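You operate a simulated robot arm through the tools that you are given. There is no shell and no other tool. Be economical: measure what you need, move in short steps, check, and stop when the job is done.

The job below is to be done with a simulated two-armed robot. You get a single attempt, and the scene is never put back.

Task
Fit the bar block in station 2, step block in 4, roller block in 6, then run the trial.
Fine: the split disc block stays on the bench top; press the blue trial button once; all six caps must reach the catch tray in pose 5.

It is judged by the outcome, as a careful person would: the job done as asked, and still so three seconds after it is handed in. It fails if anything else is knocked over, pushed out of place, dropped, spilled or broken. A push-on lid holds only when it is set on centred and level and pressed home; a screw cap is set on level and turned clockwise until tight.

Robot
Two 7-joint arms with two-finger parallel grippers on one trunk, on a base that drives. Base frame: it is fixed to the floor where the robot stands at the start and does not move with it; the origin is under the middle of the robot, x ahead of it, y to its left, z up; the surface under the hand at the start is at about z = 0.74. Lengths are in m, angles in rad, forces in N, time in s.
The left shoulder is at the start at [0.02, 0.113, 1.122], the right one opposite. With the tool pointing down near the work surface each hand reaches from about 0.2 to 0.6 m from the robot's upright axis, wherever it stands, measured 20 degrees to its own side. Places, roughly: station 2 of the tooling rail [0.5, 0.1, 0.8]; station 4 of the tooling rail [0.6, 0, 0.8]; station 6 of the tooling rail [0.7, -0.1, 0.8]. Payload 1.57 kg a hand.
The tool frame of a hand sits at the grasp point between the pads (the TCP): z along the fingers, y along the line on which they close. The tips reach 0.03 m beyond it. The gripper opens to 0.08 m. The fingers are 0.017 m wide and 0.012 m thick; the gripper's body (0.04 by 0.082 m) begins 0.08 m behind the TCP.
Orientation is told as [roll, pitch, yaw] about the base's x, y, z axes, in that order, counted from this pose: with the fingers straight down and closing along the base's y, the tool's x points along the base's -x, its y along +y and its z along -z.

Tools
- The arms move only by the tool move_arm. It takes "left_targets", "right_targets" or both (then of equal length, played together; a hand with none holds still); each is a list of rows, each a list of 3 entries, a list of its own where there are three numbers: the shift along the base's x, y, z in m, then the turn, a rotation vector about the base's x, y, z in rad, then the closure, from 0 (fully open) to 1 (shut). In form: [[[dx, dy, dz], [wx, wy, wz], gripper], ...]. A call has 1 to 8 rows; each row is the pose to reach, as a shift and turn from the pose commanded when the call began. A row lasts 0.2 s, in which the tool goes at most 0.05 m and 0.15 rad; a call with a longer step from one row to the next is refused whole, and so is a gripper value outside its range. A pose out of reach is approached as far as the arm can. The call stops where the force on the tool passes 40 N (or 10 N more than at its start, if that is more) or the arm is blocked; 0.2 s more then pass. Each finger travels about 0.045 m/s and halts on what it meets, pressing with about 24 N; the grip force reading is that of the motor and also rises with nothing between the fingers. The clock runs only during rows and for 0.2 s after the last one: add rows that repeat a pose to give the fingers time. The reply holds the time, the measured pose of the TCP, the force on the tool along the base axes, the opening and the grip force, in the units named above and with some noise, with the torque about the TCP (base axes, N m) and any sound that the robot's microphone picked up.
- Cameras (640 x 400 px; columns grow to the right, rows downward): "scene" is now at [0.1002, -0.0064, 1.2526]; the picture's right is [-0.08, -1.00, 0.00], its down [-0.51, 0.04, -0.86] and it looks along [0.86, -0.07, -0.51] (base axes); focal length 221 px, centre (320, 200). "left" rides on the left gripper at [0.072, 0.007, -0.122] in its tool frame; the picture's right is [-0.09, 1.00, 0.00], its down [-0.84, -0.08, -0.54] and it looks along [-0.54, -0.05, 0.84] (tool axes); focal length 238 px, centre (320, 200). "right" rides on the right gripper at [0.072, -0.006, -0.122] in its tool frame; the picture's right is [0.09, 1.00, 0.00], its down [-0.84, 0.08, -0.54] and it looks along [-0.54, 0.05, 0.84] (tool axes); focal length 238 px, centre (320, 200). There is no depth. A picture from a camera that has moved, and an enlarged one, comes with that camera's place and axes in the base frame and with its lens.
- capture(camera): a new picture of that camera. The clock stands still meanwhile.
- move_column(by): slides the trunk up (or, below 0, down) by that many m; the arms and the scene camera ride with it, the base frame stays. It gives what a move gives, with no picture.
- roll_base(legs): drives the robot by 1 to 6 legs, each [ahead, left, turn to the left] in m, m and rad, along the robot's own axes; the way and the turn of a leg run together, so that a leg with both is an arc; at most 1.5 m and 3.142 rad a leg. The arms and the cameras ride along, it lands a little off, and it stops where it bumps. It gives what a move gives.
- turn_head(pan, tilt): turns the head with the scene camera to pan (to the left, within 1.396 rad either way) and tilt (down, from -0.506 to 1.204), counted from straight ahead of the robot. It gives what a move gives.
- zoom(camera, box): a new picture of the part [left, top, right, bottom] of that camera's present view, enlarged. The clock stands still meanwhile.
- sign_off(): hands the job in; it is judged then, once.

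Go step by step. Nothing tells you exact positions but the pictures and the camera data: compare them with the known pose of the tool, close in by small moves and look again before you grip or let go. The budget is 120 turns and 100 pictures, counting those below and the enlarged ones. Unless the task says otherwise, let go and move clear before handing in, and close with one line.

The tools are called after ">>>" by a JSON object that holds its "method" and its "body". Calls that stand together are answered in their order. move_arm: Moves the arms, as the interface text tells. Its arguments: {"type":"object","properties":{"left_targets":{"type":"array","items":{"type":"array"}},"right_targets":{"type":"array","items":{"type":"array"}}},"required":[]} The other tools are called the same way: move_column (by) slides the trunk up or down; roll_base (legs) drives the base; turn_head (pan, tilt) turns the head that bears the scene camera; capture (camera) takes a picture; zoom (camera, box) takes an enlarged picture of a part of a camera's view; sign_off () hands the job in.

At the start:

```text
clock: 0.0
left_position: [0.48, 0.231, 1.1598]
left_orientation: [0.0, -0.001, -0.001]
left_force: [0.1, -0.4, -0.2]
left_ft_torque: [-0.02, -0.02, 0.01]
left_gripper_width: 0.0801
left_finger_force: 0.1
right_position: [0.4488, -0.1783, 1.1025]
right_orientation: [0.001, 0.0, 0.0]
right_force: [0.7, -0.8, -0.3]
right_ft_torque: [0.01, 0.01, 0.0]
right_gripper_width: 0.0799
right_finger_force: 0.0
trunk travel left (down, up): [-0.175, 0.395]
robot x, y, heading: [0.0044, -0.0042, -0.001]
head pan, tilt: [-0.077, 0.534]
```

scene: 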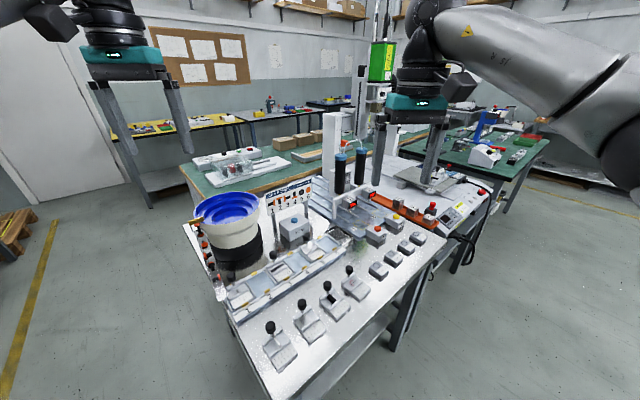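
right: 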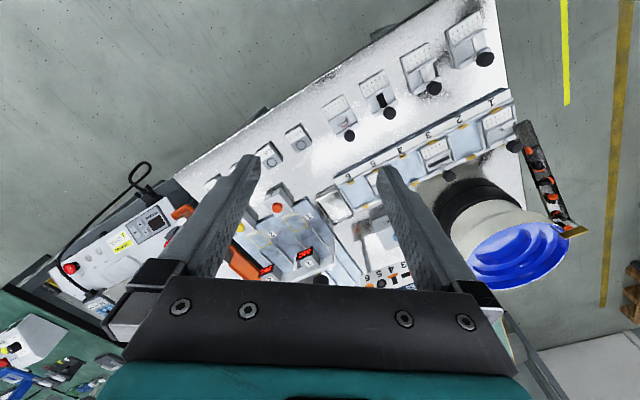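
left: 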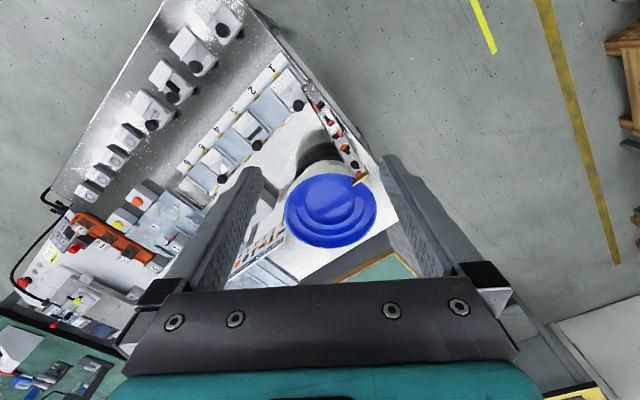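

I see a bench turned about 45° with a rail of stations, a bowl feeder, four knobbed blocks in front and some other items. I'll look closer before I move.

>>> {"method": "zoom", "body": {"camera": "scene", "box": [180, 180, 340, 280]}}

>>> {"method": "zoom", "body": {"camera": "scene", "box": [220, 240, 380, 340]}}

>>> {"method": "zoom", "body": {"camera": "scene", "box": [300, 180, 460, 280]}}

>>> {"method": "zoom", "body": {"camera": "right", "box": [300, 0, 540, 150]}}

```text
4.00 times, centred on (260, 230) of scene
camera zoom: at [0.1002, -0.0064, 1.2526], right [-0.08, -1.0, 0.0], down [-0.51, 0.04, -0.86], along [0.86, -0.07, -0.51], focal length 885 px, centre (560, 80)
```

zoom: 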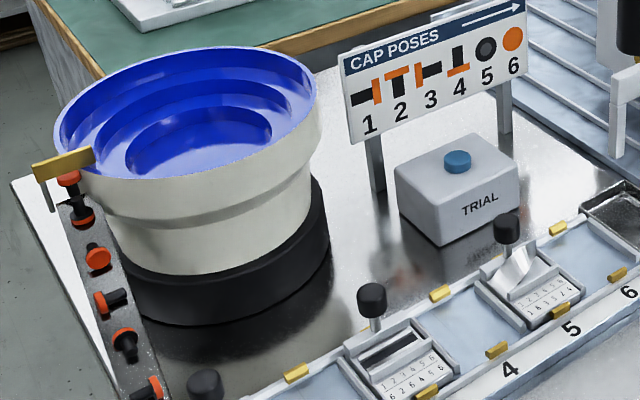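

```text
4.00 times, centred on (300, 290) of scene
camera zoom: at [0.1002, -0.0064, 1.2526], right [-0.08, -1.0, 0.0], down [-0.51, 0.04, -0.86], along [0.86, -0.07, -0.51], focal length 885 px, centre (400, -160)
```

zoom: 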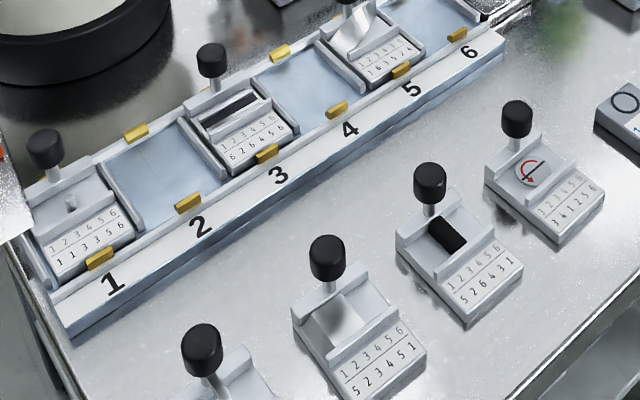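

```text
4.00 times, centred on (380, 230) of scene
camera zoom: at [0.1002, -0.0064, 1.2526], right [-0.08, -1.0, 0.0], down [-0.51, 0.04, -0.86], along [0.86, -0.07, -0.51], focal length 885 px, centre (80, 80)
```

zoom: 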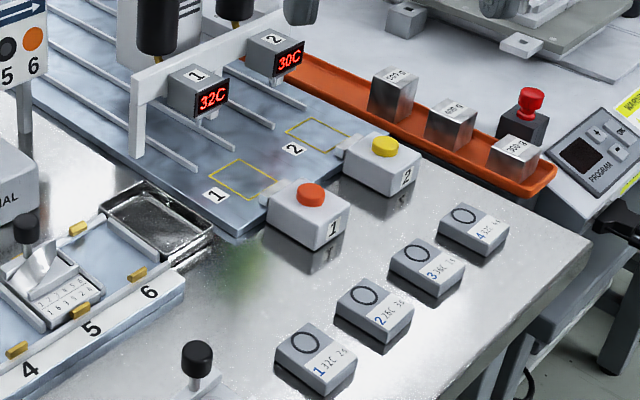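

```text
2.67 times, centred on (420, 75) of right
camera zoom: at [0.3768, -0.1848, 1.2241], right [-0.09, 1.0, 0.0], down [0.84, 0.08, 0.54], along [0.54, 0.05, -0.84], focal length 636 px, centre (53, 533)
```

zoom: 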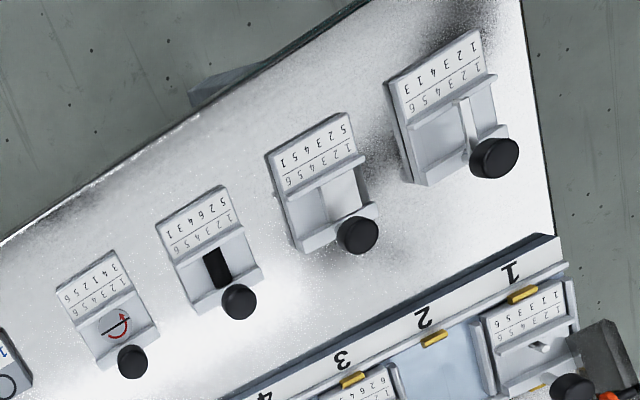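

Four loose blocks stand in front, and stations 1, 3 and 5 are already filled. I'll read the tables on the blocks more closely.

>>> {"method": "zoom", "body": {"camera": "right", "box": [390, 0, 510, 75]}}

>>> {"method": "zoom", "body": {"camera": "right", "box": [310, 60, 430, 135]}}

>>> {"method": "zoom", "body": {"camera": "right", "box": [400, 80, 560, 180]}}

>>> {"method": "zoom", "body": {"camera": "left", "box": [150, 60, 310, 160]}}

```text
5.33 times, centred on (450, 38) of right
camera zoom: at [0.3768, -0.1848, 1.2241], right [-0.09, 1.0, 0.0], down [0.84, 0.08, 0.54], along [0.54, 0.05, -0.84], focal length 1271 px, centre (-373, 1067)
```

zoom: 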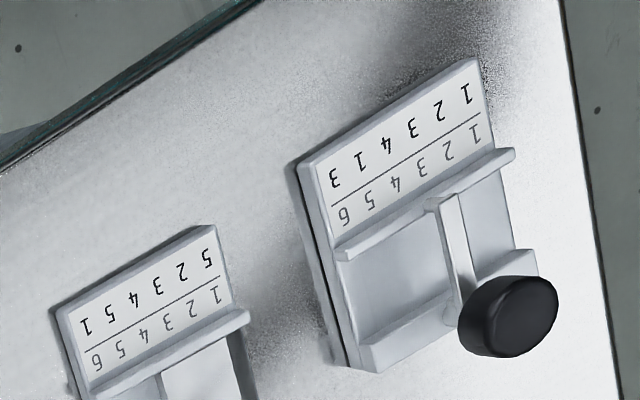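

```text
5.33 times, centred on (370, 98) of right
camera zoom: at [0.3768, -0.1848, 1.2241], right [-0.09, 1.0, 0.0], down [0.84, 0.08, 0.54], along [0.54, 0.05, -0.84], focal length 1271 px, centre (53, 747)
```

zoom: 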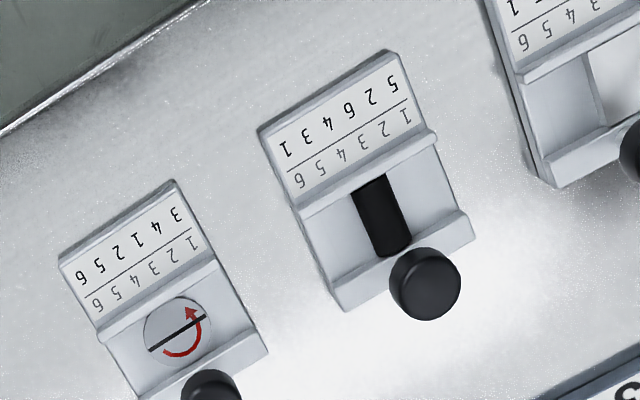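

```text
4.00 times, centred on (480, 130) of right
camera zoom: at [0.3768, -0.1848, 1.2241], right [-0.09, 1.0, 0.0], down [0.84, 0.08, 0.54], along [0.54, 0.05, -0.84], focal length 953 px, centre (-320, 480)
```

zoom: 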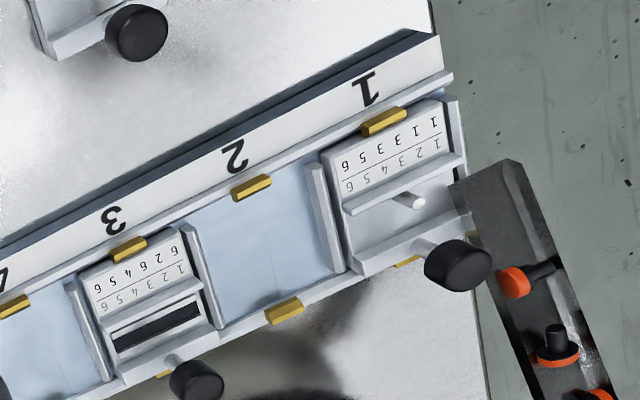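

```text
4.00 times, centred on (230, 110) of left
camera zoom: at [0.4084, 0.2377, 1.2821], right [0.09, 1.0, 0.0], down [0.84, -0.08, 0.54], along [0.54, -0.05, -0.84], focal length 953 px, centre (680, 560)
```

zoom: 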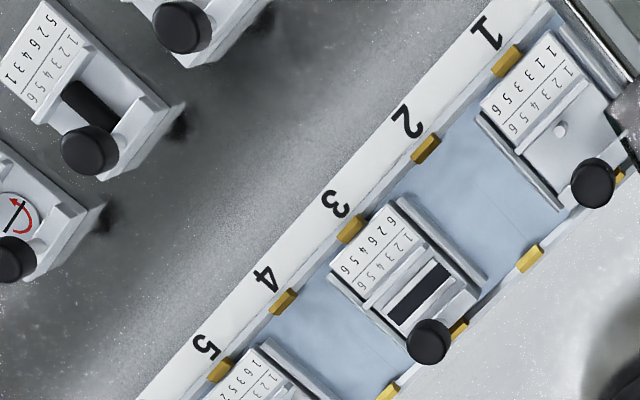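

The tables chain correctly: with bar in 2, step in 4 and roller in 6, every pose ends at 5. From the left, the loose blocks are bar, step, roller and split disc, with knobs at about z 0.79. I'll slide along the bench edge and turn square to it, so every station is within reach.

>>> {"method": "roll_base", "body": {"legs": [[0.116, -0.162, 0], [0, 0, 0.62]]}}

>>> {"method": "capture", "body": {"camera": "scene"}}

>>> {"method": "capture", "body": {"camera": "right"}}

```text
clock: 3.3
left_position: [0.3758, 0.2945, 1.1593]
left_orientation: [0.001, 0.0, 0.602]
left_force: [0.3, 0.5, -1.0]
left_ft_torque: [0.01, 0.01, -0.02]
left_gripper_width: 0.0801
left_finger_force: 0.1
right_position: [0.5833, -0.0593, 1.1027]
right_orientation: [0.0, 0.0, 0.603]
right_force: [-1.3, -0.2, -0.1]
right_ft_torque: [0.0, -0.03, -0.01]
right_gripper_width: 0.0801
right_finger_force: 0.0
trunk travel left (down, up): [-0.175, 0.395]
robot x, y, heading: [0.1143, -0.1645, 0.602]
head pan, tilt: [-0.077, 0.534]
```

```text
88 pictures are left
camera scene: at [0.1993, -0.1163, 1.2526], right [0.5, -0.86, 0.0], down [-0.44, -0.26, -0.86], along [0.74, 0.43, -0.51], focal length 221 px, centre (320, 200)
```

scene: 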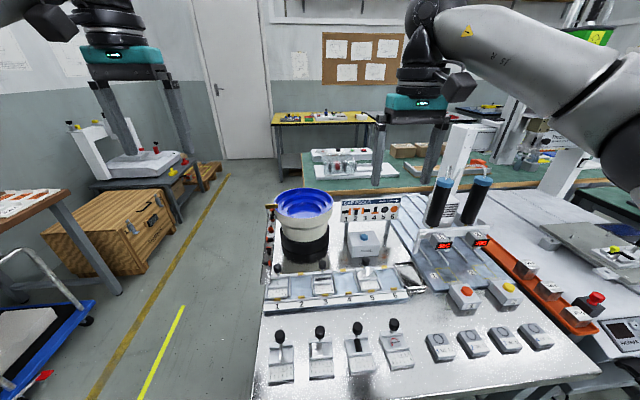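

```text
87 pictures are left
camera right: at [0.5281, -0.1065, 1.2241], right [-0.64, 0.77, 0.0], down [0.65, 0.54, 0.54], along [0.42, 0.35, -0.84], focal length 238 px, centre (320, 200)
```

right: 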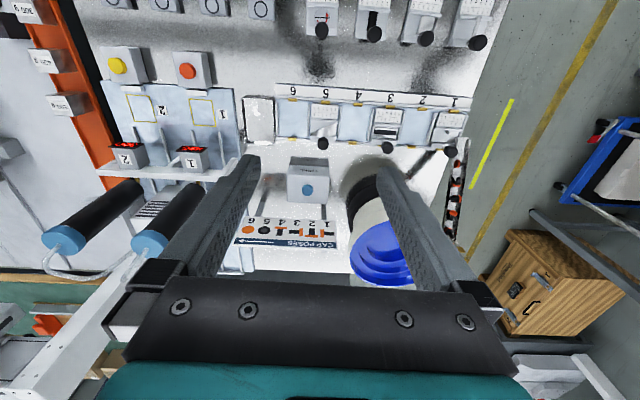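

The view is good and the bench is now nearly square to the robot. I'll measure the rail and the blocks with zooms.

>>> {"method": "zoom", "body": {"camera": "right", "box": [240, 70, 480, 220]}}

>>> {"method": "zoom", "body": {"camera": "scene", "box": [250, 230, 430, 390]}}

>>> {"method": "zoom", "body": {"camera": "right", "box": [290, 0, 510, 137]}}

```text
2.67 times, centred on (360, 145) of right
camera zoom: at [0.5281, -0.1065, 1.2241], right [-0.64, 0.77, 0.0], down [0.65, 0.54, 0.54], along [0.42, 0.35, -0.84], focal length 636 px, centre (213, 347)
```

zoom: 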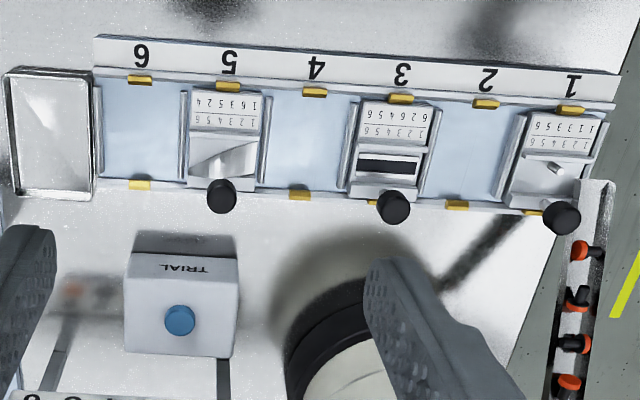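

```text
2.50 times, centred on (340, 310) of scene
camera zoom: at [0.1993, -0.1163, 1.2526], right [0.5, -0.86, 0.0], down [-0.44, -0.26, -0.86], along [0.74, 0.43, -0.51], focal length 553 px, centre (270, -75)
```

zoom: 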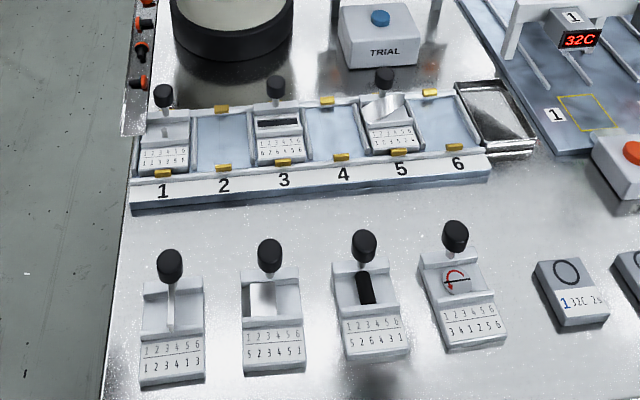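

```text
2.91 times, centred on (400, 68) of right
camera zoom: at [0.5281, -0.1065, 1.2241], right [-0.64, 0.77, 0.0], down [0.65, 0.54, 0.54], along [0.42, 0.35, -0.84], focal length 693 px, centre (87, 582)
```

zoom: 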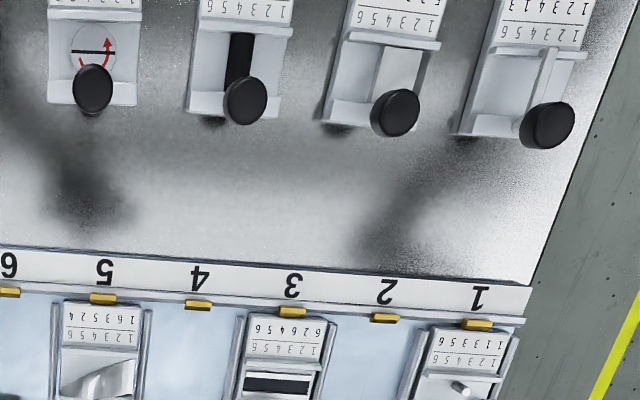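

Measured knob centres:
- Loose blocks at z≈0.79: bar (.370, .075), step (.418, .009), roller (.464, -.055).
- Seated knobs at z≈0.80: S1 (.499, .187), S3 (.569, .090), S5 (.640, -.006).

The pitch is 0.06 and the rail yaw about 0.63. I'll bring the right hand above the roller knob to check.

>>> {"method": "move_arm", "body": {"right_targets": [[[-0.02, 0.0007, -0.034], [0, 0, 0.005], 0], [[-0.04, 0.0014, -0.068], [0, 0, 0.01], 0], [[-0.06, 0.002, -0.102], [0, 0, 0.015], 0], [[-0.08, 0.003, -0.136], [0, 0, 0.02], 0], [[-0.1, 0.0035, -0.17], [0, 0, 0.025], 0], [[-0.1197, 0.0042, -0.2], [0, 0, 0.027], 0]]}}

>>> {"method": "capture", "body": {"camera": "right"}}

```text
clock: 4.7
left_position: [0.3774, 0.2942, 1.1603]
left_orientation: [-0.001, 0.001, 0.604]
left_force: [0.3, 0.5, 0.3]
left_ft_torque: [-0.03, 0.0, 0.01]
left_gripper_width: 0.0799
left_finger_force: 0.0
right_position: [0.4604, -0.0565, 0.9031]
right_orientation: [0.0, 0.001, 0.628]
right_force: [-0.1, -0.5, 0.1]
right_ft_torque: [-0.01, 0.01, -0.04]
right_gripper_width: 0.08
right_finger_force: 0.0
trunk travel left (down, up): [-0.175, 0.395]
robot x, y, heading: [0.1159, -0.1675, 0.602]
head pan, tilt: [-0.077, 0.534]
```

```text
83 pictures are left
camera right: at [0.4063, -0.104, 1.0245], right [-0.66, 0.75, 0.0], down [0.63, 0.55, 0.54], along [0.41, 0.36, -0.84], focal length 238 px, centre (320, 200)
```

right: 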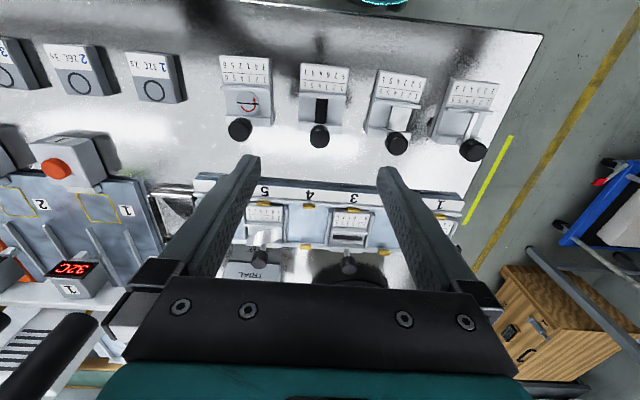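

The hand is right above the roller knob. I'll zoom for the block's yaw and the knob shape.

>>> {"method": "zoom", "body": {"camera": "right", "box": [270, 55, 370, 155]}}

>>> {"method": "zoom", "body": {"camera": "right", "box": [360, 60, 510, 165]}}

>>> {"method": "zoom", "body": {"camera": "scene", "box": [300, 240, 430, 325]}}

```text
4.00 times, centred on (320, 105) of right
camera zoom: at [0.4063, -0.104, 1.0245], right [-0.66, 0.75, 0.0], down [0.63, 0.55, 0.54], along [0.41, 0.36, -0.84], focal length 953 px, centre (320, 580)
```

zoom: 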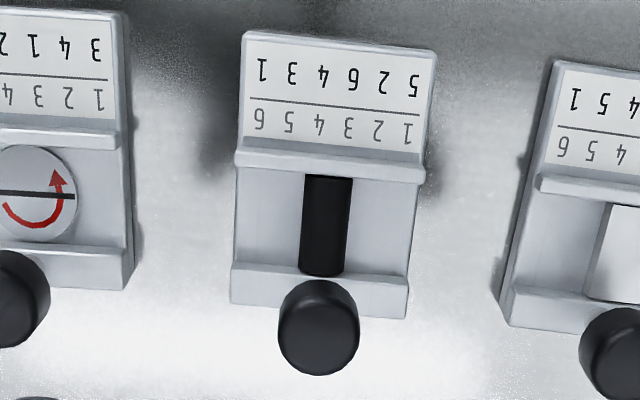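

```text
3.81 times, centred on (435, 112) of right
camera zoom: at [0.4063, -0.104, 1.0245], right [-0.66, 0.75, 0.0], down [0.63, 0.55, 0.54], along [0.41, 0.36, -0.84], focal length 908 px, centre (-118, 533)
```

zoom: 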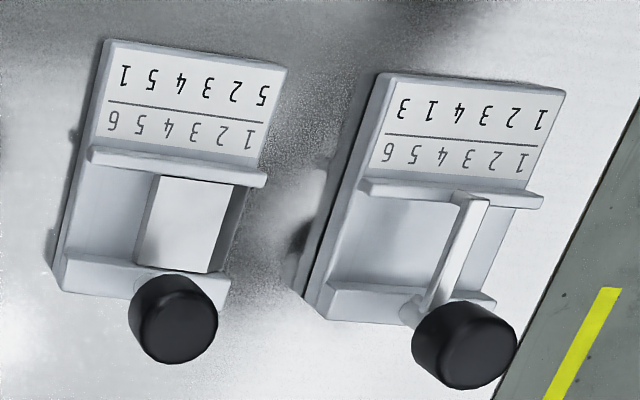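

```text
4.71 times, centred on (365, 282) of scene
camera zoom: at [0.1994, -0.1164, 1.2526], right [0.5, -0.86, 0.0], down [-0.44, -0.26, -0.86], along [0.74, 0.43, -0.51], focal length 1041 px, centre (108, -188)
```

zoom: 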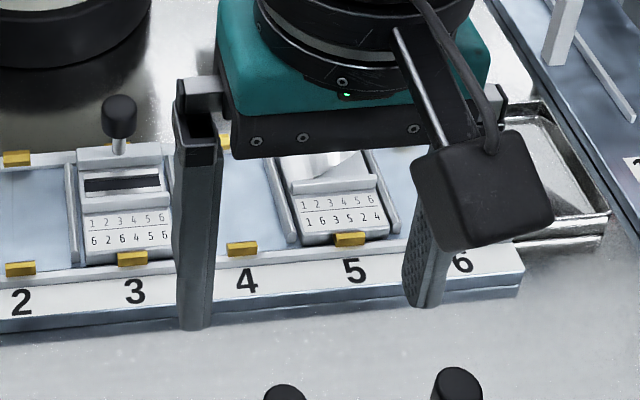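

The roller block is turned about 0.03 rad from the rail, and its knob is at (.4637, -.0545). I'll align, narrow the fingers and descend to just above.

>>> {"method": "move_arm", "body": {"right_targets": [[[0.003, 0.002, -0.02], [0, 0, 0.03], 0.25], [[0.003, 0.002, -0.05], [0, 0, 0.03], 0.25], [[0.003, 0.002, -0.08], [0, 0, 0.03], 0.25], [[0.003, 0.002, -0.08], [0, 0, 0.03], 0.25]]}}

>>> {"method": "capture", "body": {"camera": "right"}}

>>> {"method": "zoom", "body": {"camera": "scene", "box": [300, 280, 430, 380]}}

```text
clock: 5.7
left_position: [0.3762, 0.2949, 1.1597]
left_orientation: [-0.001, -0.001, 0.603]
left_force: [0.4, 1.4, -0.3]
left_ft_torque: [0.0, -0.03, -0.03]
left_gripper_width: 0.08
left_finger_force: 0.0
right_position: [0.4654, -0.055, 0.8206]
right_orientation: [0.0, 0.001, 0.658]
right_force: [-0.9, 0.4, 0.3]
right_ft_torque: [-0.01, 0.01, 0.01]
right_gripper_width: 0.06
right_finger_force: 0.0
trunk travel left (down, up): [-0.175, 0.395]
robot x, y, heading: [0.1135, -0.1707, 0.604]
head pan, tilt: [-0.077, 0.534]
```

```text
79 pictures are left
camera right: at [0.4126, -0.1042, 0.9427], right [-0.68, 0.73, 0.0], down [0.61, 0.57, 0.54], along [0.4, 0.37, -0.84], focal length 238 px, centre (320, 200)
```

right: 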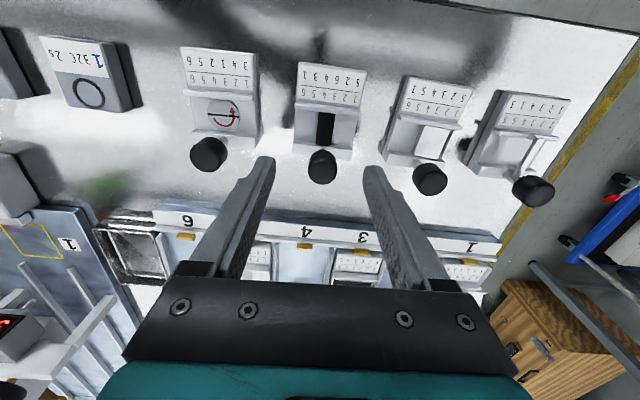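

```text
4.00 times, centred on (365, 330) of scene
camera zoom: at [0.1994, -0.1164, 1.2526], right [0.5, -0.86, 0.0], down [-0.44, -0.26, -0.86], along [0.74, 0.43, -0.51], focal length 885 px, centre (140, -320)
```

zoom: 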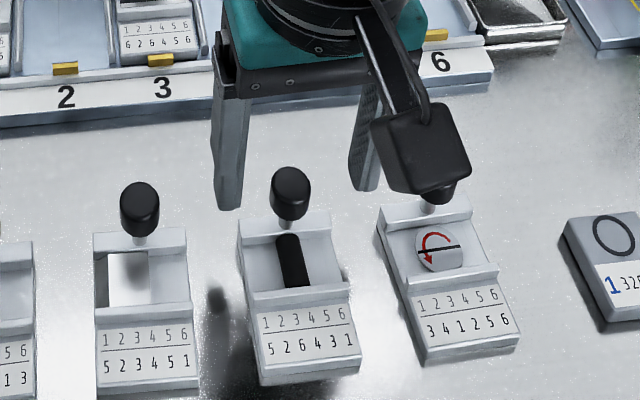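

The knob is centred between the fingers. I'll go down 23 mm and close.

>>> {"method": "move_arm", "body": {"right_targets": [[[0, -0.001, -0.012], [0, 0, 0], 0.25], [[0, -0.001, -0.023], [0, 0, 0], 0.25], [[0, -0.001, -0.023], [0, 0, 0], 0.6], [[0, -0.001, -0.023], [0, 0, 0], 1], [[0, -0.001, -0.023], [0, 0, 0], 1], [[0, -0.001, -0.023], [0, 0, 0], 1]]}}

>>> {"method": "capture", "body": {"camera": "right"}}

```text
clock: 7.1
left_position: [0.3762, 0.2952, 1.1611]
left_orientation: [-0.001, 0.0, 0.602]
left_force: [-0.3, 0.5, 0.3]
left_ft_torque: [0.0, 0.06, -0.02]
left_gripper_width: 0.08
left_finger_force: 0.2
right_position: [0.4672, -0.0557, 0.7983]
right_orientation: [-0.001, -0.001, 0.657]
right_force: [0.0, 0.2, -0.3]
right_ft_torque: [0.04, 0.02, 0.0]
right_gripper_width: 0.0198
right_finger_force: 24.2
trunk travel left (down, up): [-0.175, 0.395]
robot x, y, heading: [0.1157, -0.1686, 0.601]
head pan, tilt: [-0.077, 0.534]
```

```text
77 pictures are left
camera right: at [0.4141, -0.1052, 0.9204], right [-0.68, 0.73, 0.0], down [0.61, 0.57, 0.54], along [0.4, 0.37, -0.84], focal length 238 px, centre (320, 200)
```

right: 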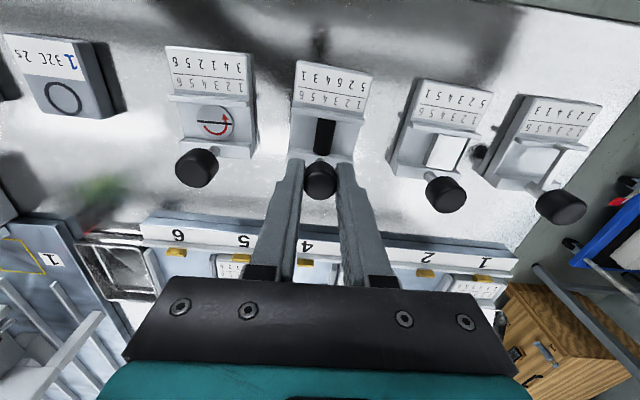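

The knob is gripped at 20 mm. I'll lift 80 mm and carry it above station 6.

>>> {"method": "move_arm", "body": {"right_targets": [[[0, 0, 0.04], [0, 0, 0], 1], [[0, 0, 0.08], [0, 0, -0.01], 1], [[0.043, 0, 0.08], [0, 0, -0.02], 1], [[0.086, 0, 0.08], [0, 0, -0.03], 1], [[0.129, 0, 0.08], [0, 0, -0.03], 1], [[0.172, 0, 0.08], [0, 0, -0.03], 1], [[0.21, 0, 0.08], [0, 0, -0.03], 1], [[0.21, 0, 0.08], [0, 0, -0.03], 1]]}}

>>> {"method": "capture", "body": {"camera": "right"}}

>>> {"method": "capture", "body": {"camera": "scene"}}

```text
clock: 8.9
left_position: [0.377, 0.2938, 1.1598]
left_orientation: [-0.001, 0.0, 0.604]
left_force: [-0.2, -0.4, -0.3]
left_ft_torque: [-0.02, -0.02, -0.03]
left_gripper_width: 0.0801
left_finger_force: 0.2
right_position: [0.6758, -0.0548, 0.8792]
right_orientation: [-0.001, -0.001, 0.63]
right_force: [-0.4, 0.3, -2.2]
right_ft_torque: [0.03, -0.02, 0.0]
right_gripper_width: 0.0198
right_finger_force: 23.7
trunk travel left (down, up): [-0.175, 0.395]
robot x, y, heading: [0.1118, -0.1685, 0.6]
head pan, tilt: [-0.077, 0.534]
```

```text
76 pictures are left
camera right: at [0.6203, -0.1023, 1.0006], right [-0.66, 0.75, 0.0], down [0.63, 0.56, 0.54], along [0.41, 0.36, -0.84], focal length 238 px, centre (320, 200)
```

right: 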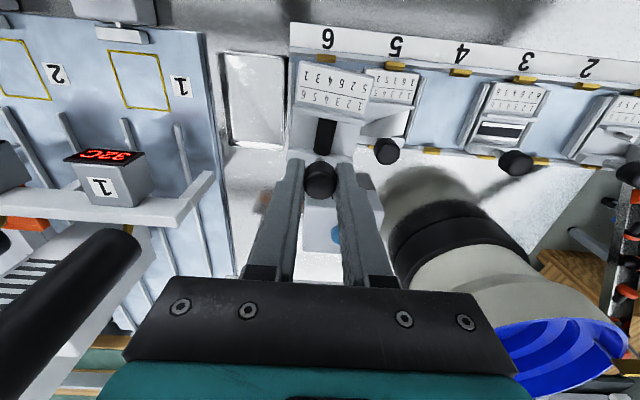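

```text
75 pictures are left
camera scene: at [0.1995, -0.1165, 1.2526], right [0.5, -0.86, 0.0], down [-0.44, -0.26, -0.86], along [0.74, 0.43, -0.51], focal length 221 px, centre (320, 200)
```

scene: 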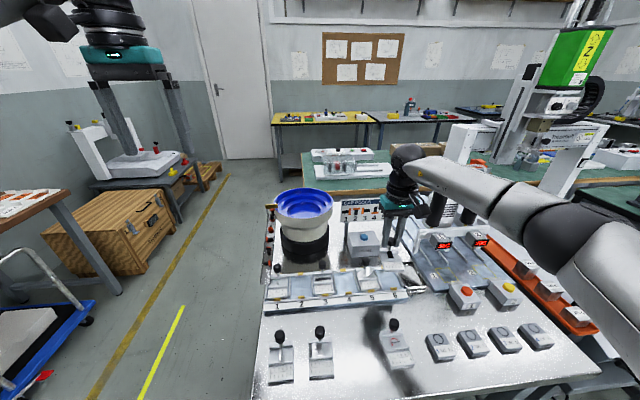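

The roller block hangs above station 6. I'll zoom to check its alignment with the pocket.

>>> {"method": "zoom", "body": {"camera": "right", "box": [220, 10, 460, 210]}}

>>> {"method": "zoom", "body": {"camera": "scene", "box": [330, 220, 450, 310]}}

```text
2.00 times, centred on (340, 110) of right
camera zoom: at [0.6203, -0.1023, 1.0006], right [-0.66, 0.75, 0.0], down [0.63, 0.56, 0.54], along [0.41, 0.36, -0.84], focal length 477 px, centre (280, 380)
```

zoom: 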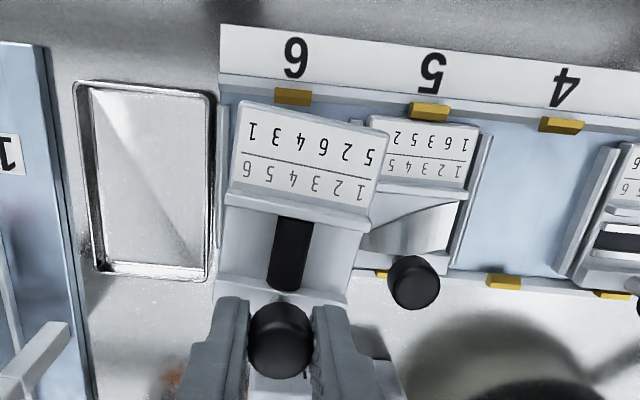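

```text
4.44 times, centred on (390, 265) of scene
camera zoom: at [0.1995, -0.1165, 1.2526], right [0.5, -0.86, 0.0], down [-0.44, -0.26, -0.86], along [0.74, 0.43, -0.51], focal length 983 px, centre (9, -89)
```

zoom: 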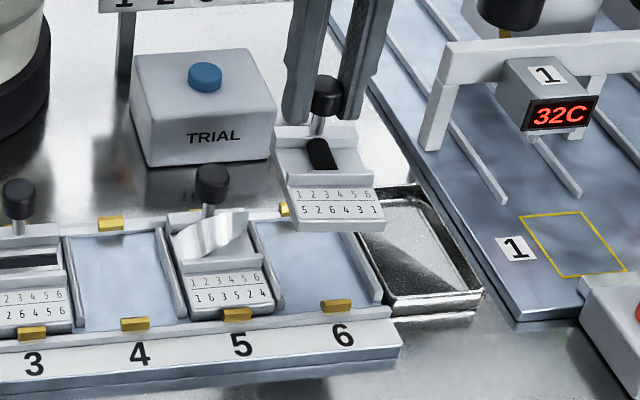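

The block seems to have twisted a little in the grip. I'll look closer before lowering.

>>> {"method": "zoom", "body": {"camera": "scene", "box": [360, 235, 420, 275]}}

>>> {"method": "zoom", "body": {"camera": "right", "box": [280, 50, 380, 210]}}

>>> {"method": "capture", "body": {"camera": "left"}}

```text
10.00 times, centred on (390, 255) of scene
camera zoom: at [0.1995, -0.1165, 1.2526], right [0.5, -0.86, 0.0], down [-0.44, -0.26, -0.86], along [0.74, 0.43, -0.51], focal length 2212 px, centre (-380, -350)
```

zoom: 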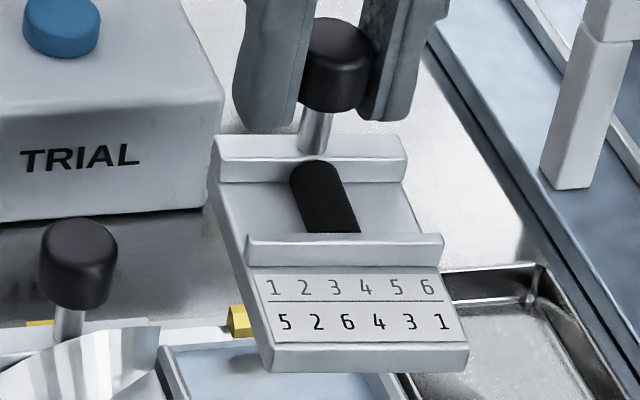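

```text
2.50 times, centred on (330, 130) of right
camera zoom: at [0.6203, -0.1023, 1.0006], right [-0.66, 0.75, 0.0], down [0.63, 0.56, 0.54], along [0.41, 0.36, -0.84], focal length 596 px, centre (295, 375)
```

zoom: 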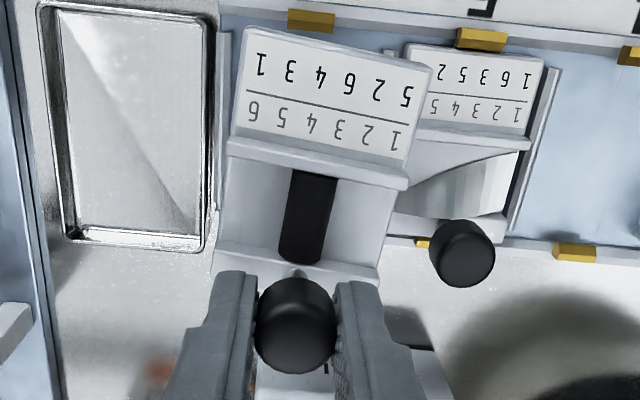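

```text
70 pictures are left
camera left: at [0.3145, 0.2587, 1.2821], right [-0.49, 0.87, 0.0], down [0.73, 0.41, 0.54], along [0.47, 0.26, -0.84], focal length 238 px, centre (320, 200)
```

left: 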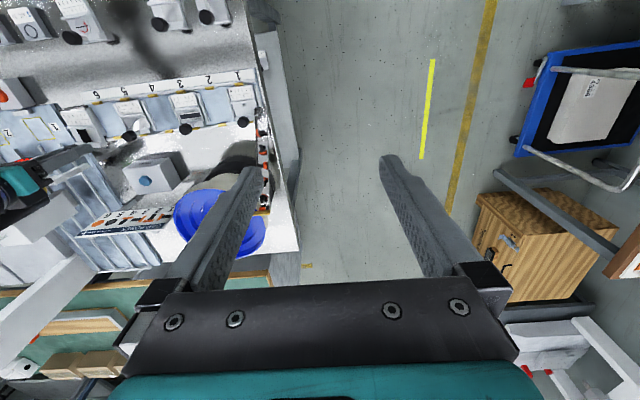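

The block is twisted about -0.065 rad in the grip, and its knob is about 4 mm short of the target. I'll correct both and lower part-way.

>>> {"method": "move_arm", "body": {"right_targets": [[[0.0016, 0.0012, 0], [0, 0, 0.02], 1], [[0.0032, 0.0024, 0], [0, 0, 0.045], 1], [[0.0032, 0.0024, -0.01], [0, 0, 0.065], 1], [[0.0032, 0.0024, -0.025], [0, 0, 0.065], 1], [[0.0032, 0.0024, -0.035], [0, 0, 0.065], 1], [[0.0032, 0.0024, -0.042], [0, 0, 0.065], 1]]}}

>>> {"method": "zoom", "body": {"camera": "right", "box": [220, 30, 460, 230]}}

>>> {"method": "zoom", "body": {"camera": "scene", "box": [340, 240, 430, 310]}}

```text
clock: 10.3
left_position: [0.377, 0.2956, 1.16]
left_orientation: [0.0, -0.002, 0.603]
left_force: [-0.8, 0.6, -0.3]
left_ft_torque: [0.0, 0.06, 0.02]
left_gripper_width: 0.0801
left_finger_force: 0.1
right_position: [0.6805, -0.0516, 0.8358]
right_orientation: [0.002, 0.002, 0.693]
right_force: [-0.2, -0.8, -0.5]
right_ft_torque: [0.04, -0.04, 0.02]
right_gripper_width: 0.0198
right_finger_force: 24.0
trunk travel left (down, up): [-0.175, 0.395]
robot x, y, heading: [0.1117, -0.1679, 0.605]
head pan, tilt: [-0.077, 0.534]
```

```text
2.00 times, centred on (340, 130) of right
camera zoom: at [0.6289, -0.1025, 0.9575], right [-0.71, 0.71, 0.0], down [0.59, 0.59, 0.54], along [0.38, 0.38, -0.84], focal length 477 px, centre (280, 340)
```

zoom: 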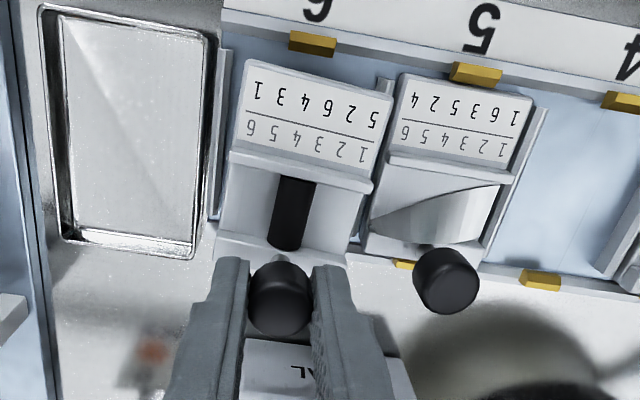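

```text
5.71 times, centred on (385, 275) of scene
camera zoom: at [0.1995, -0.1164, 1.2526], right [0.5, -0.86, 0.0], down [-0.44, -0.26, -0.86], along [0.74, 0.43, -0.51], focal length 1264 px, centre (-51, -229)
```

zoom: 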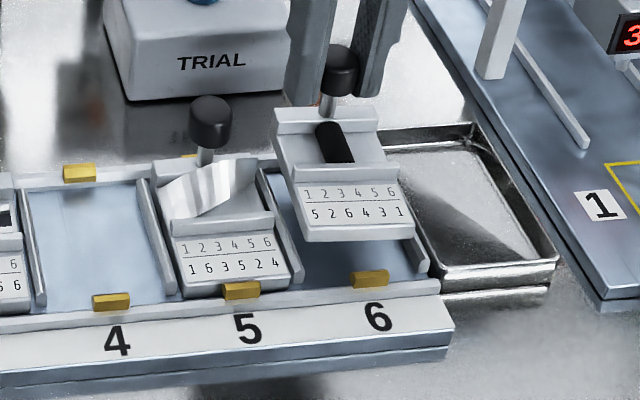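

It is within about 1 mm laterally, with about 0.035 rad of yaw left. I'll correct that and lower towards contact.

>>> {"method": "move_arm", "body": {"right_targets": [[[-0.0014, 0.0002, 0], [0, 0, 0.02], 1], [[-0.0014, 0.0002, -0.006], [0, 0, 0.035], 1], [[-0.0014, 0.0002, -0.012], [0, 0, 0.035], 1], [[-0.0014, 0.0002, -0.016], [0, 0, 0.035], 1]]}}

>>> {"method": "zoom", "body": {"camera": "right", "box": [220, 30, 460, 230]}}

>>> {"method": "zoom", "body": {"camera": "scene", "box": [340, 240, 430, 310]}}

```text
clock: 11.3
left_position: [0.3762, 0.2942, 1.1596]
left_orientation: [0.001, 0.001, 0.602]
left_force: [-0.1, 0.1, 0.6]
left_ft_torque: [-0.03, -0.03, -0.01]
left_gripper_width: 0.0801
left_finger_force: 0.0
right_position: [0.6781, -0.0535, 0.822]
right_orientation: [-0.001, 0.0, 0.729]
right_force: [1.3, -1.1, 0.6]
right_ft_torque: [-0.05, 0.07, -0.01]
right_gripper_width: 0.0196
right_finger_force: 24.2
trunk travel left (down, up): [-0.175, 0.395]
robot x, y, heading: [0.1113, -0.168, 0.602]
head pan, tilt: [-0.077, 0.534]
```

```text
2.00 times, centred on (340, 130) of right
camera zoom: at [0.6292, -0.1055, 0.9434], right [-0.73, 0.68, 0.0], down [0.57, 0.62, 0.54], along [0.37, 0.4, -0.84], focal length 477 px, centre (280, 340)
```

zoom: 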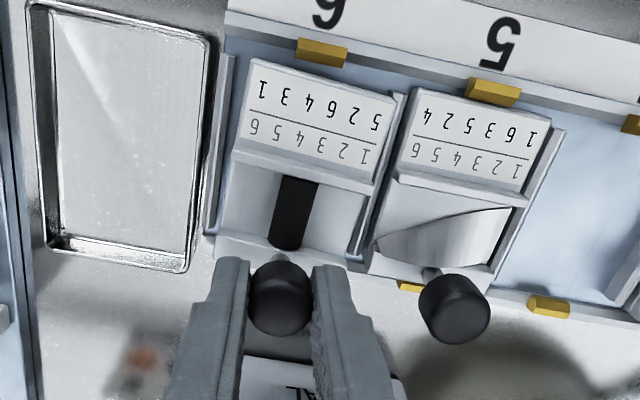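

```text
5.71 times, centred on (385, 275) of scene
camera zoom: at [0.1994, -0.1166, 1.2526], right [0.5, -0.86, 0.0], down [-0.44, -0.26, -0.86], along [0.74, 0.43, -0.51], focal length 1264 px, centre (-51, -229)
```

zoom: 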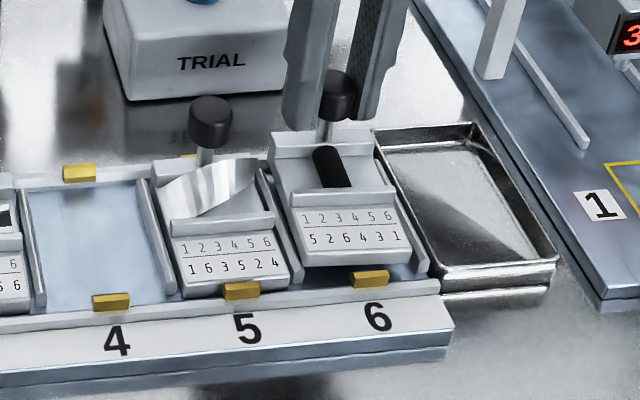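

>>> {"method": "zoom", "body": {"camera": "scene", "box": [358, 255, 408, 295]}}

>>> {"method": "zoom", "body": {"camera": "right", "box": [290, 40, 420, 170]}}

```text
10.00 times, centred on (383, 275) of scene
camera zoom: at [0.1994, -0.1166, 1.2526], right [0.5, -0.86, 0.0], down [-0.44, -0.26, -0.86], along [0.74, 0.43, -0.51], focal length 2212 px, centre (-310, -550)
```

zoom: 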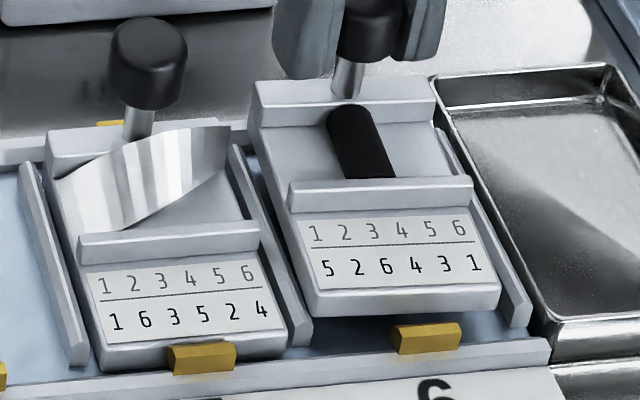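

```text
3.08 times, centred on (355, 105) of right
camera zoom: at [0.6292, -0.1055, 0.9434], right [-0.73, 0.68, 0.0], down [0.57, 0.62, 0.54], along [0.37, 0.4, -0.84], focal length 733 px, centre (212, 492)
```

zoom: 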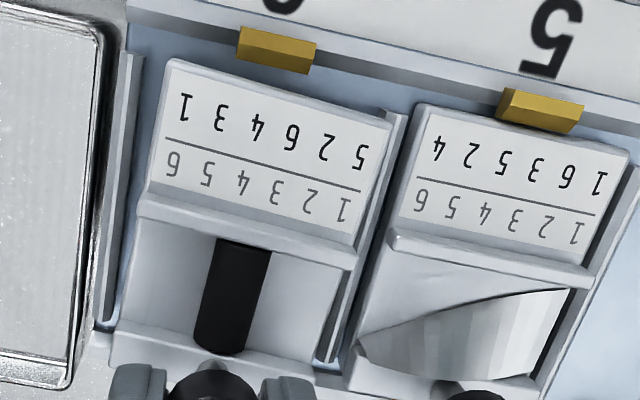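

The alignment is good, with even gaps to the dividers. I'll lower it to the seat.

>>> {"method": "move_arm", "body": {"right_targets": [[[0, 0, -0.004], [0, 0, 0.015], 1], [[0, 0, -0.008], [0, 0, 0.015], 1], [[0, 0, -0.011], [0, 0, 0.015], 1], [[0, 0, -0.014], [0, 0, 0.015], 1]]}}

>>> {"method": "zoom", "body": {"camera": "scene", "box": [358, 255, 408, 295]}}

>>> {"method": "zoom", "body": {"camera": "right", "box": [270, 30, 430, 190]}}

```text
clock: 12.3
left_position: [0.3745, 0.2947, 1.1611]
left_orientation: [0.0, -0.002, 0.603]
left_force: [0.1, 0.2, 0.0]
left_ft_torque: [0.01, -0.04, 0.01]
left_gripper_width: 0.0798
left_finger_force: 0.0
right_position: [0.6778, -0.0536, 0.81]
right_orientation: [-0.001, -0.004, 0.743]
right_force: [-2.6, -2.4, 21.3]
right_ft_torque: [0.14, 0.4, 0.06]
right_gripper_width: 0.0202
right_finger_force: 23.4
trunk travel left (down, up): [-0.175, 0.395]
robot x, y, heading: [0.1121, -0.1659, 0.606]
head pan, tilt: [-0.077, 0.534]
```

```text
10.00 times, centred on (383, 275) of scene
camera zoom: at [0.1975, -0.1168, 1.2529], right [0.5, -0.86, 0.0], down [-0.44, -0.26, -0.86], along [0.75, 0.43, -0.51], focal length 2212 px, centre (-310, -550)
```

zoom: 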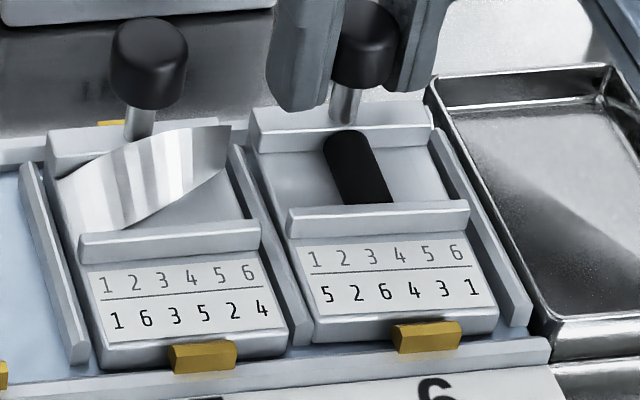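

```text
2.50 times, centred on (350, 110) of right
camera zoom: at [0.629, -0.1068, 0.9313], right [-0.74, 0.67, 0.0], down [0.56, 0.62, 0.55], along [0.37, 0.41, -0.84], focal length 596 px, centre (245, 425)
```

zoom: 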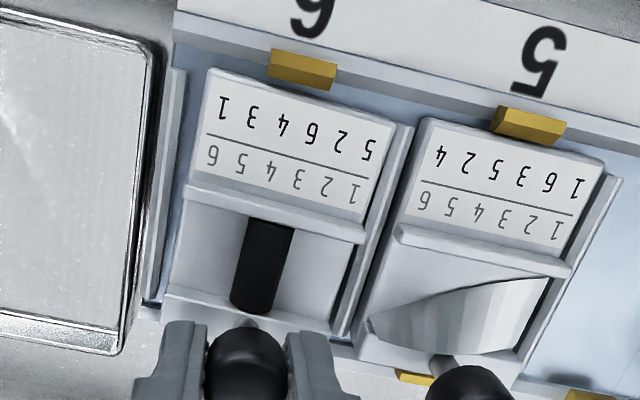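

It made contact at 21 N. I'll check whether it sits fully under the clips, compared with S5.

>>> {"method": "zoom", "body": {"camera": "right", "box": [300, 30, 440, 130]}}

>>> {"method": "zoom", "body": {"camera": "scene", "box": [360, 275, 410, 300]}}

```text
4.00 times, centred on (370, 80) of right
camera zoom: at [0.629, -0.1068, 0.9313], right [-0.74, 0.67, 0.0], down [0.56, 0.62, 0.55], along [0.37, 0.41, -0.84], focal length 953 px, centre (120, 680)
```

zoom: 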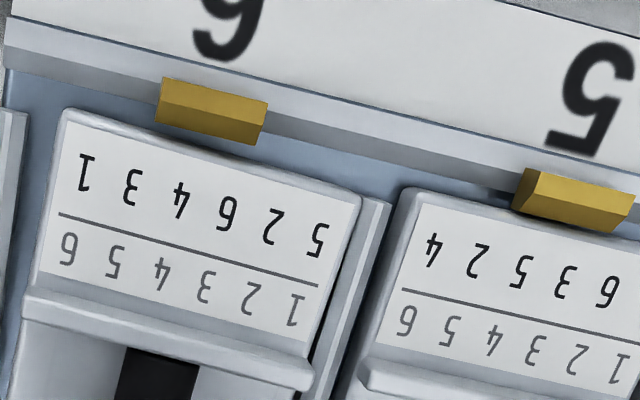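

```text
12.80 times, centred on (385, 288) of scene
camera zoom: at [0.1975, -0.1168, 1.2529], right [0.5, -0.86, 0.0], down [-0.44, -0.26, -0.86], along [0.75, 0.43, -0.51], focal length 2832 px, centre (-512, -920)
```

zoom: 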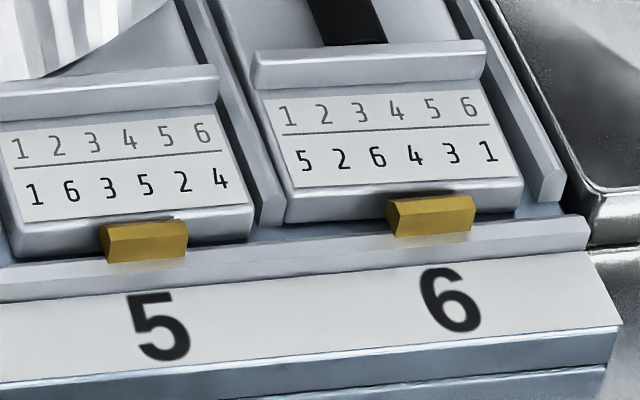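

The block sits about 2.3 mm further from the operator than S5 does. I'll relieve the pressure, slide it back, then press again.

>>> {"method": "move_arm", "body": {"right_targets": [[[0, 0, 0.003], [0, 0, 0], 1], [[-0.001, -0.0007, 0.003], [0, 0, 0], 1], [[-0.002, -0.0014, 0.003], [0, 0, 0], 1], [[-0.002, -0.0014, 0.0], [0, 0, 0], 1], [[-0.002, -0.0014, -0.003], [0, 0, 0], 1]]}}

>>> {"method": "zoom", "body": {"camera": "right", "box": [270, 30, 430, 190]}}

>>> {"method": "zoom", "body": {"camera": "scene", "box": [355, 250, 415, 300]}}

```text
clock: 13.5
left_position: [0.3753, 0.2941, 1.1606]
left_orientation: [0.001, -0.001, 0.601]
left_force: [0.0, 0.7, -0.2]
left_ft_torque: [0.01, -0.02, -0.03]
left_gripper_width: 0.0801
left_finger_force: 0.1
right_position: [0.6765, -0.054, 0.8068]
right_orientation: [0.0, -0.002, 0.742]
right_force: [6.7, 4.0, 18.8]
right_ft_torque: [0.38, 0.08, 0.09]
right_gripper_width: 0.0198
right_finger_force: 24.3
trunk travel left (down, up): [-0.175, 0.395]
robot x, y, heading: [0.1135, -0.1719, 0.603]
head pan, tilt: [-0.077, 0.534]
```

```text
2.50 times, centred on (350, 110) of right
camera zoom: at [0.6278, -0.1075, 0.9284], right [-0.74, 0.67, 0.0], down [0.56, 0.62, 0.55], along [0.37, 0.4, -0.84], focal length 596 px, centre (245, 425)
```

zoom: 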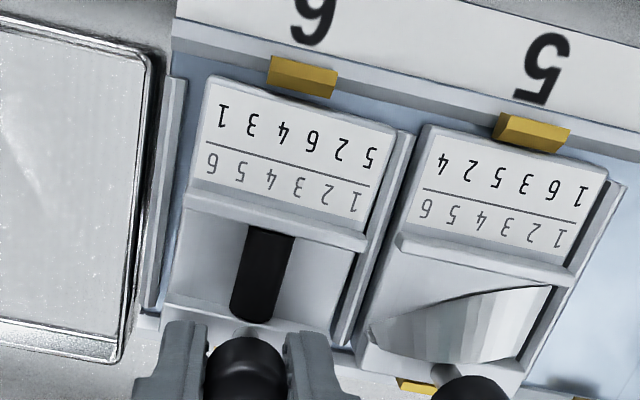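

```text
8.00 times, centred on (385, 275) of scene
camera zoom: at [0.1987, -0.1165, 1.2528], right [0.5, -0.86, 0.0], down [-0.44, -0.26, -0.86], along [0.74, 0.43, -0.51], focal length 1770 px, centre (-200, -400)
```

zoom: 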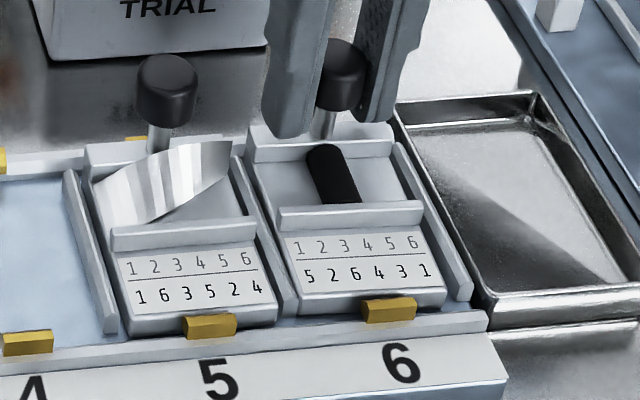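

It dropped in, and knob and clip now match S5's relation exactly. I'll press once, release with a narrow opening and rise.

>>> {"method": "move_arm", "body": {"right_targets": [[[0, 0, -0.002], [0, 0, 0], 1], [[0, 0, 0.001], [0, 0, 0], 0.6], [[0.0005, 0.0005, 0.001], [0, 0, 0], 0.42], [[0.0005, 0.0005, 0.001], [0, 0, 0], 0.42], [[0.0005, 0.0005, 0.03], [0, 0, 0], 0.42], [[0.0005, 0.0005, 0.07], [0, 0, 0], 0.42], [[0.0005, 0.0005, 0.11], [0, 0, 0], 0.42]]}}

>>> {"method": "zoom", "body": {"camera": "scene", "box": [355, 250, 415, 300]}}

>>> {"method": "zoom", "body": {"camera": "right", "box": [220, 30, 460, 180]}}

```text
clock: 15.1
left_position: [0.3758, 0.2942, 1.1607]
left_orientation: [0.0, -0.001, 0.605]
left_force: [-0.6, -0.5, 0.6]
left_ft_torque: [-0.03, 0.0, -0.02]
left_gripper_width: 0.0802
left_finger_force: 0.1
right_position: [0.6764, -0.0529, 0.9154]
right_orientation: [0.001, 0.003, 0.743]
right_force: [0.2, -0.7, 0.6]
right_ft_torque: [0.0, 0.0, -0.02]
right_gripper_width: 0.0466
right_finger_force: 0.0
trunk travel left (down, up): [-0.175, 0.395]
robot x, y, heading: [0.1149, -0.167, 0.599]
head pan, tilt: [-0.077, 0.534]
```

```text
8.00 times, centred on (385, 275) of scene
camera zoom: at [0.1992, -0.1164, 1.2527], right [0.5, -0.86, 0.0], down [-0.44, -0.26, -0.86], along [0.74, 0.43, -0.51], focal length 1770 px, centre (-200, -400)
```

zoom: 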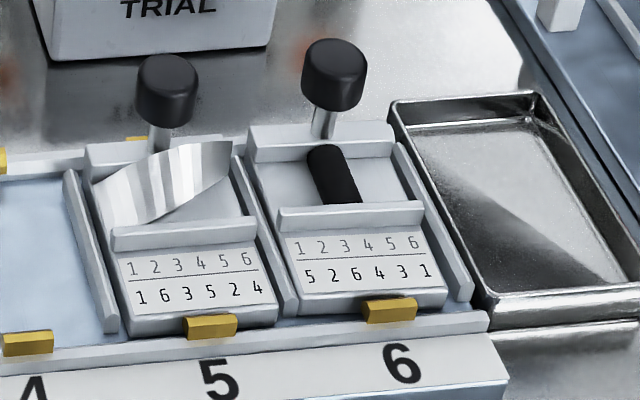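

```text
2.67 times, centred on (340, 105) of right
camera zoom: at [0.6276, -0.1079, 1.0376], right [-0.74, 0.67, 0.0], down [0.56, 0.62, 0.54], along [0.36, 0.4, -0.84], focal length 636 px, centre (267, 453)
```

zoom: 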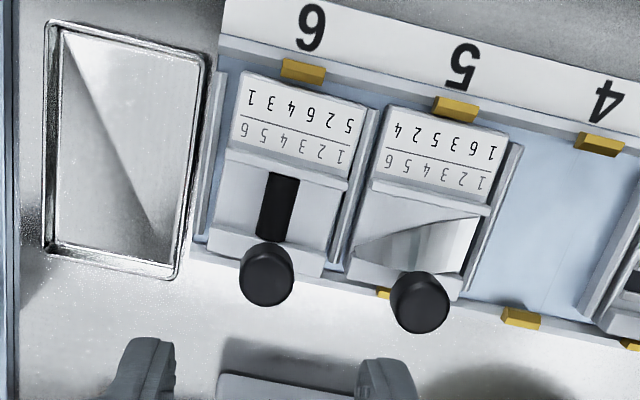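

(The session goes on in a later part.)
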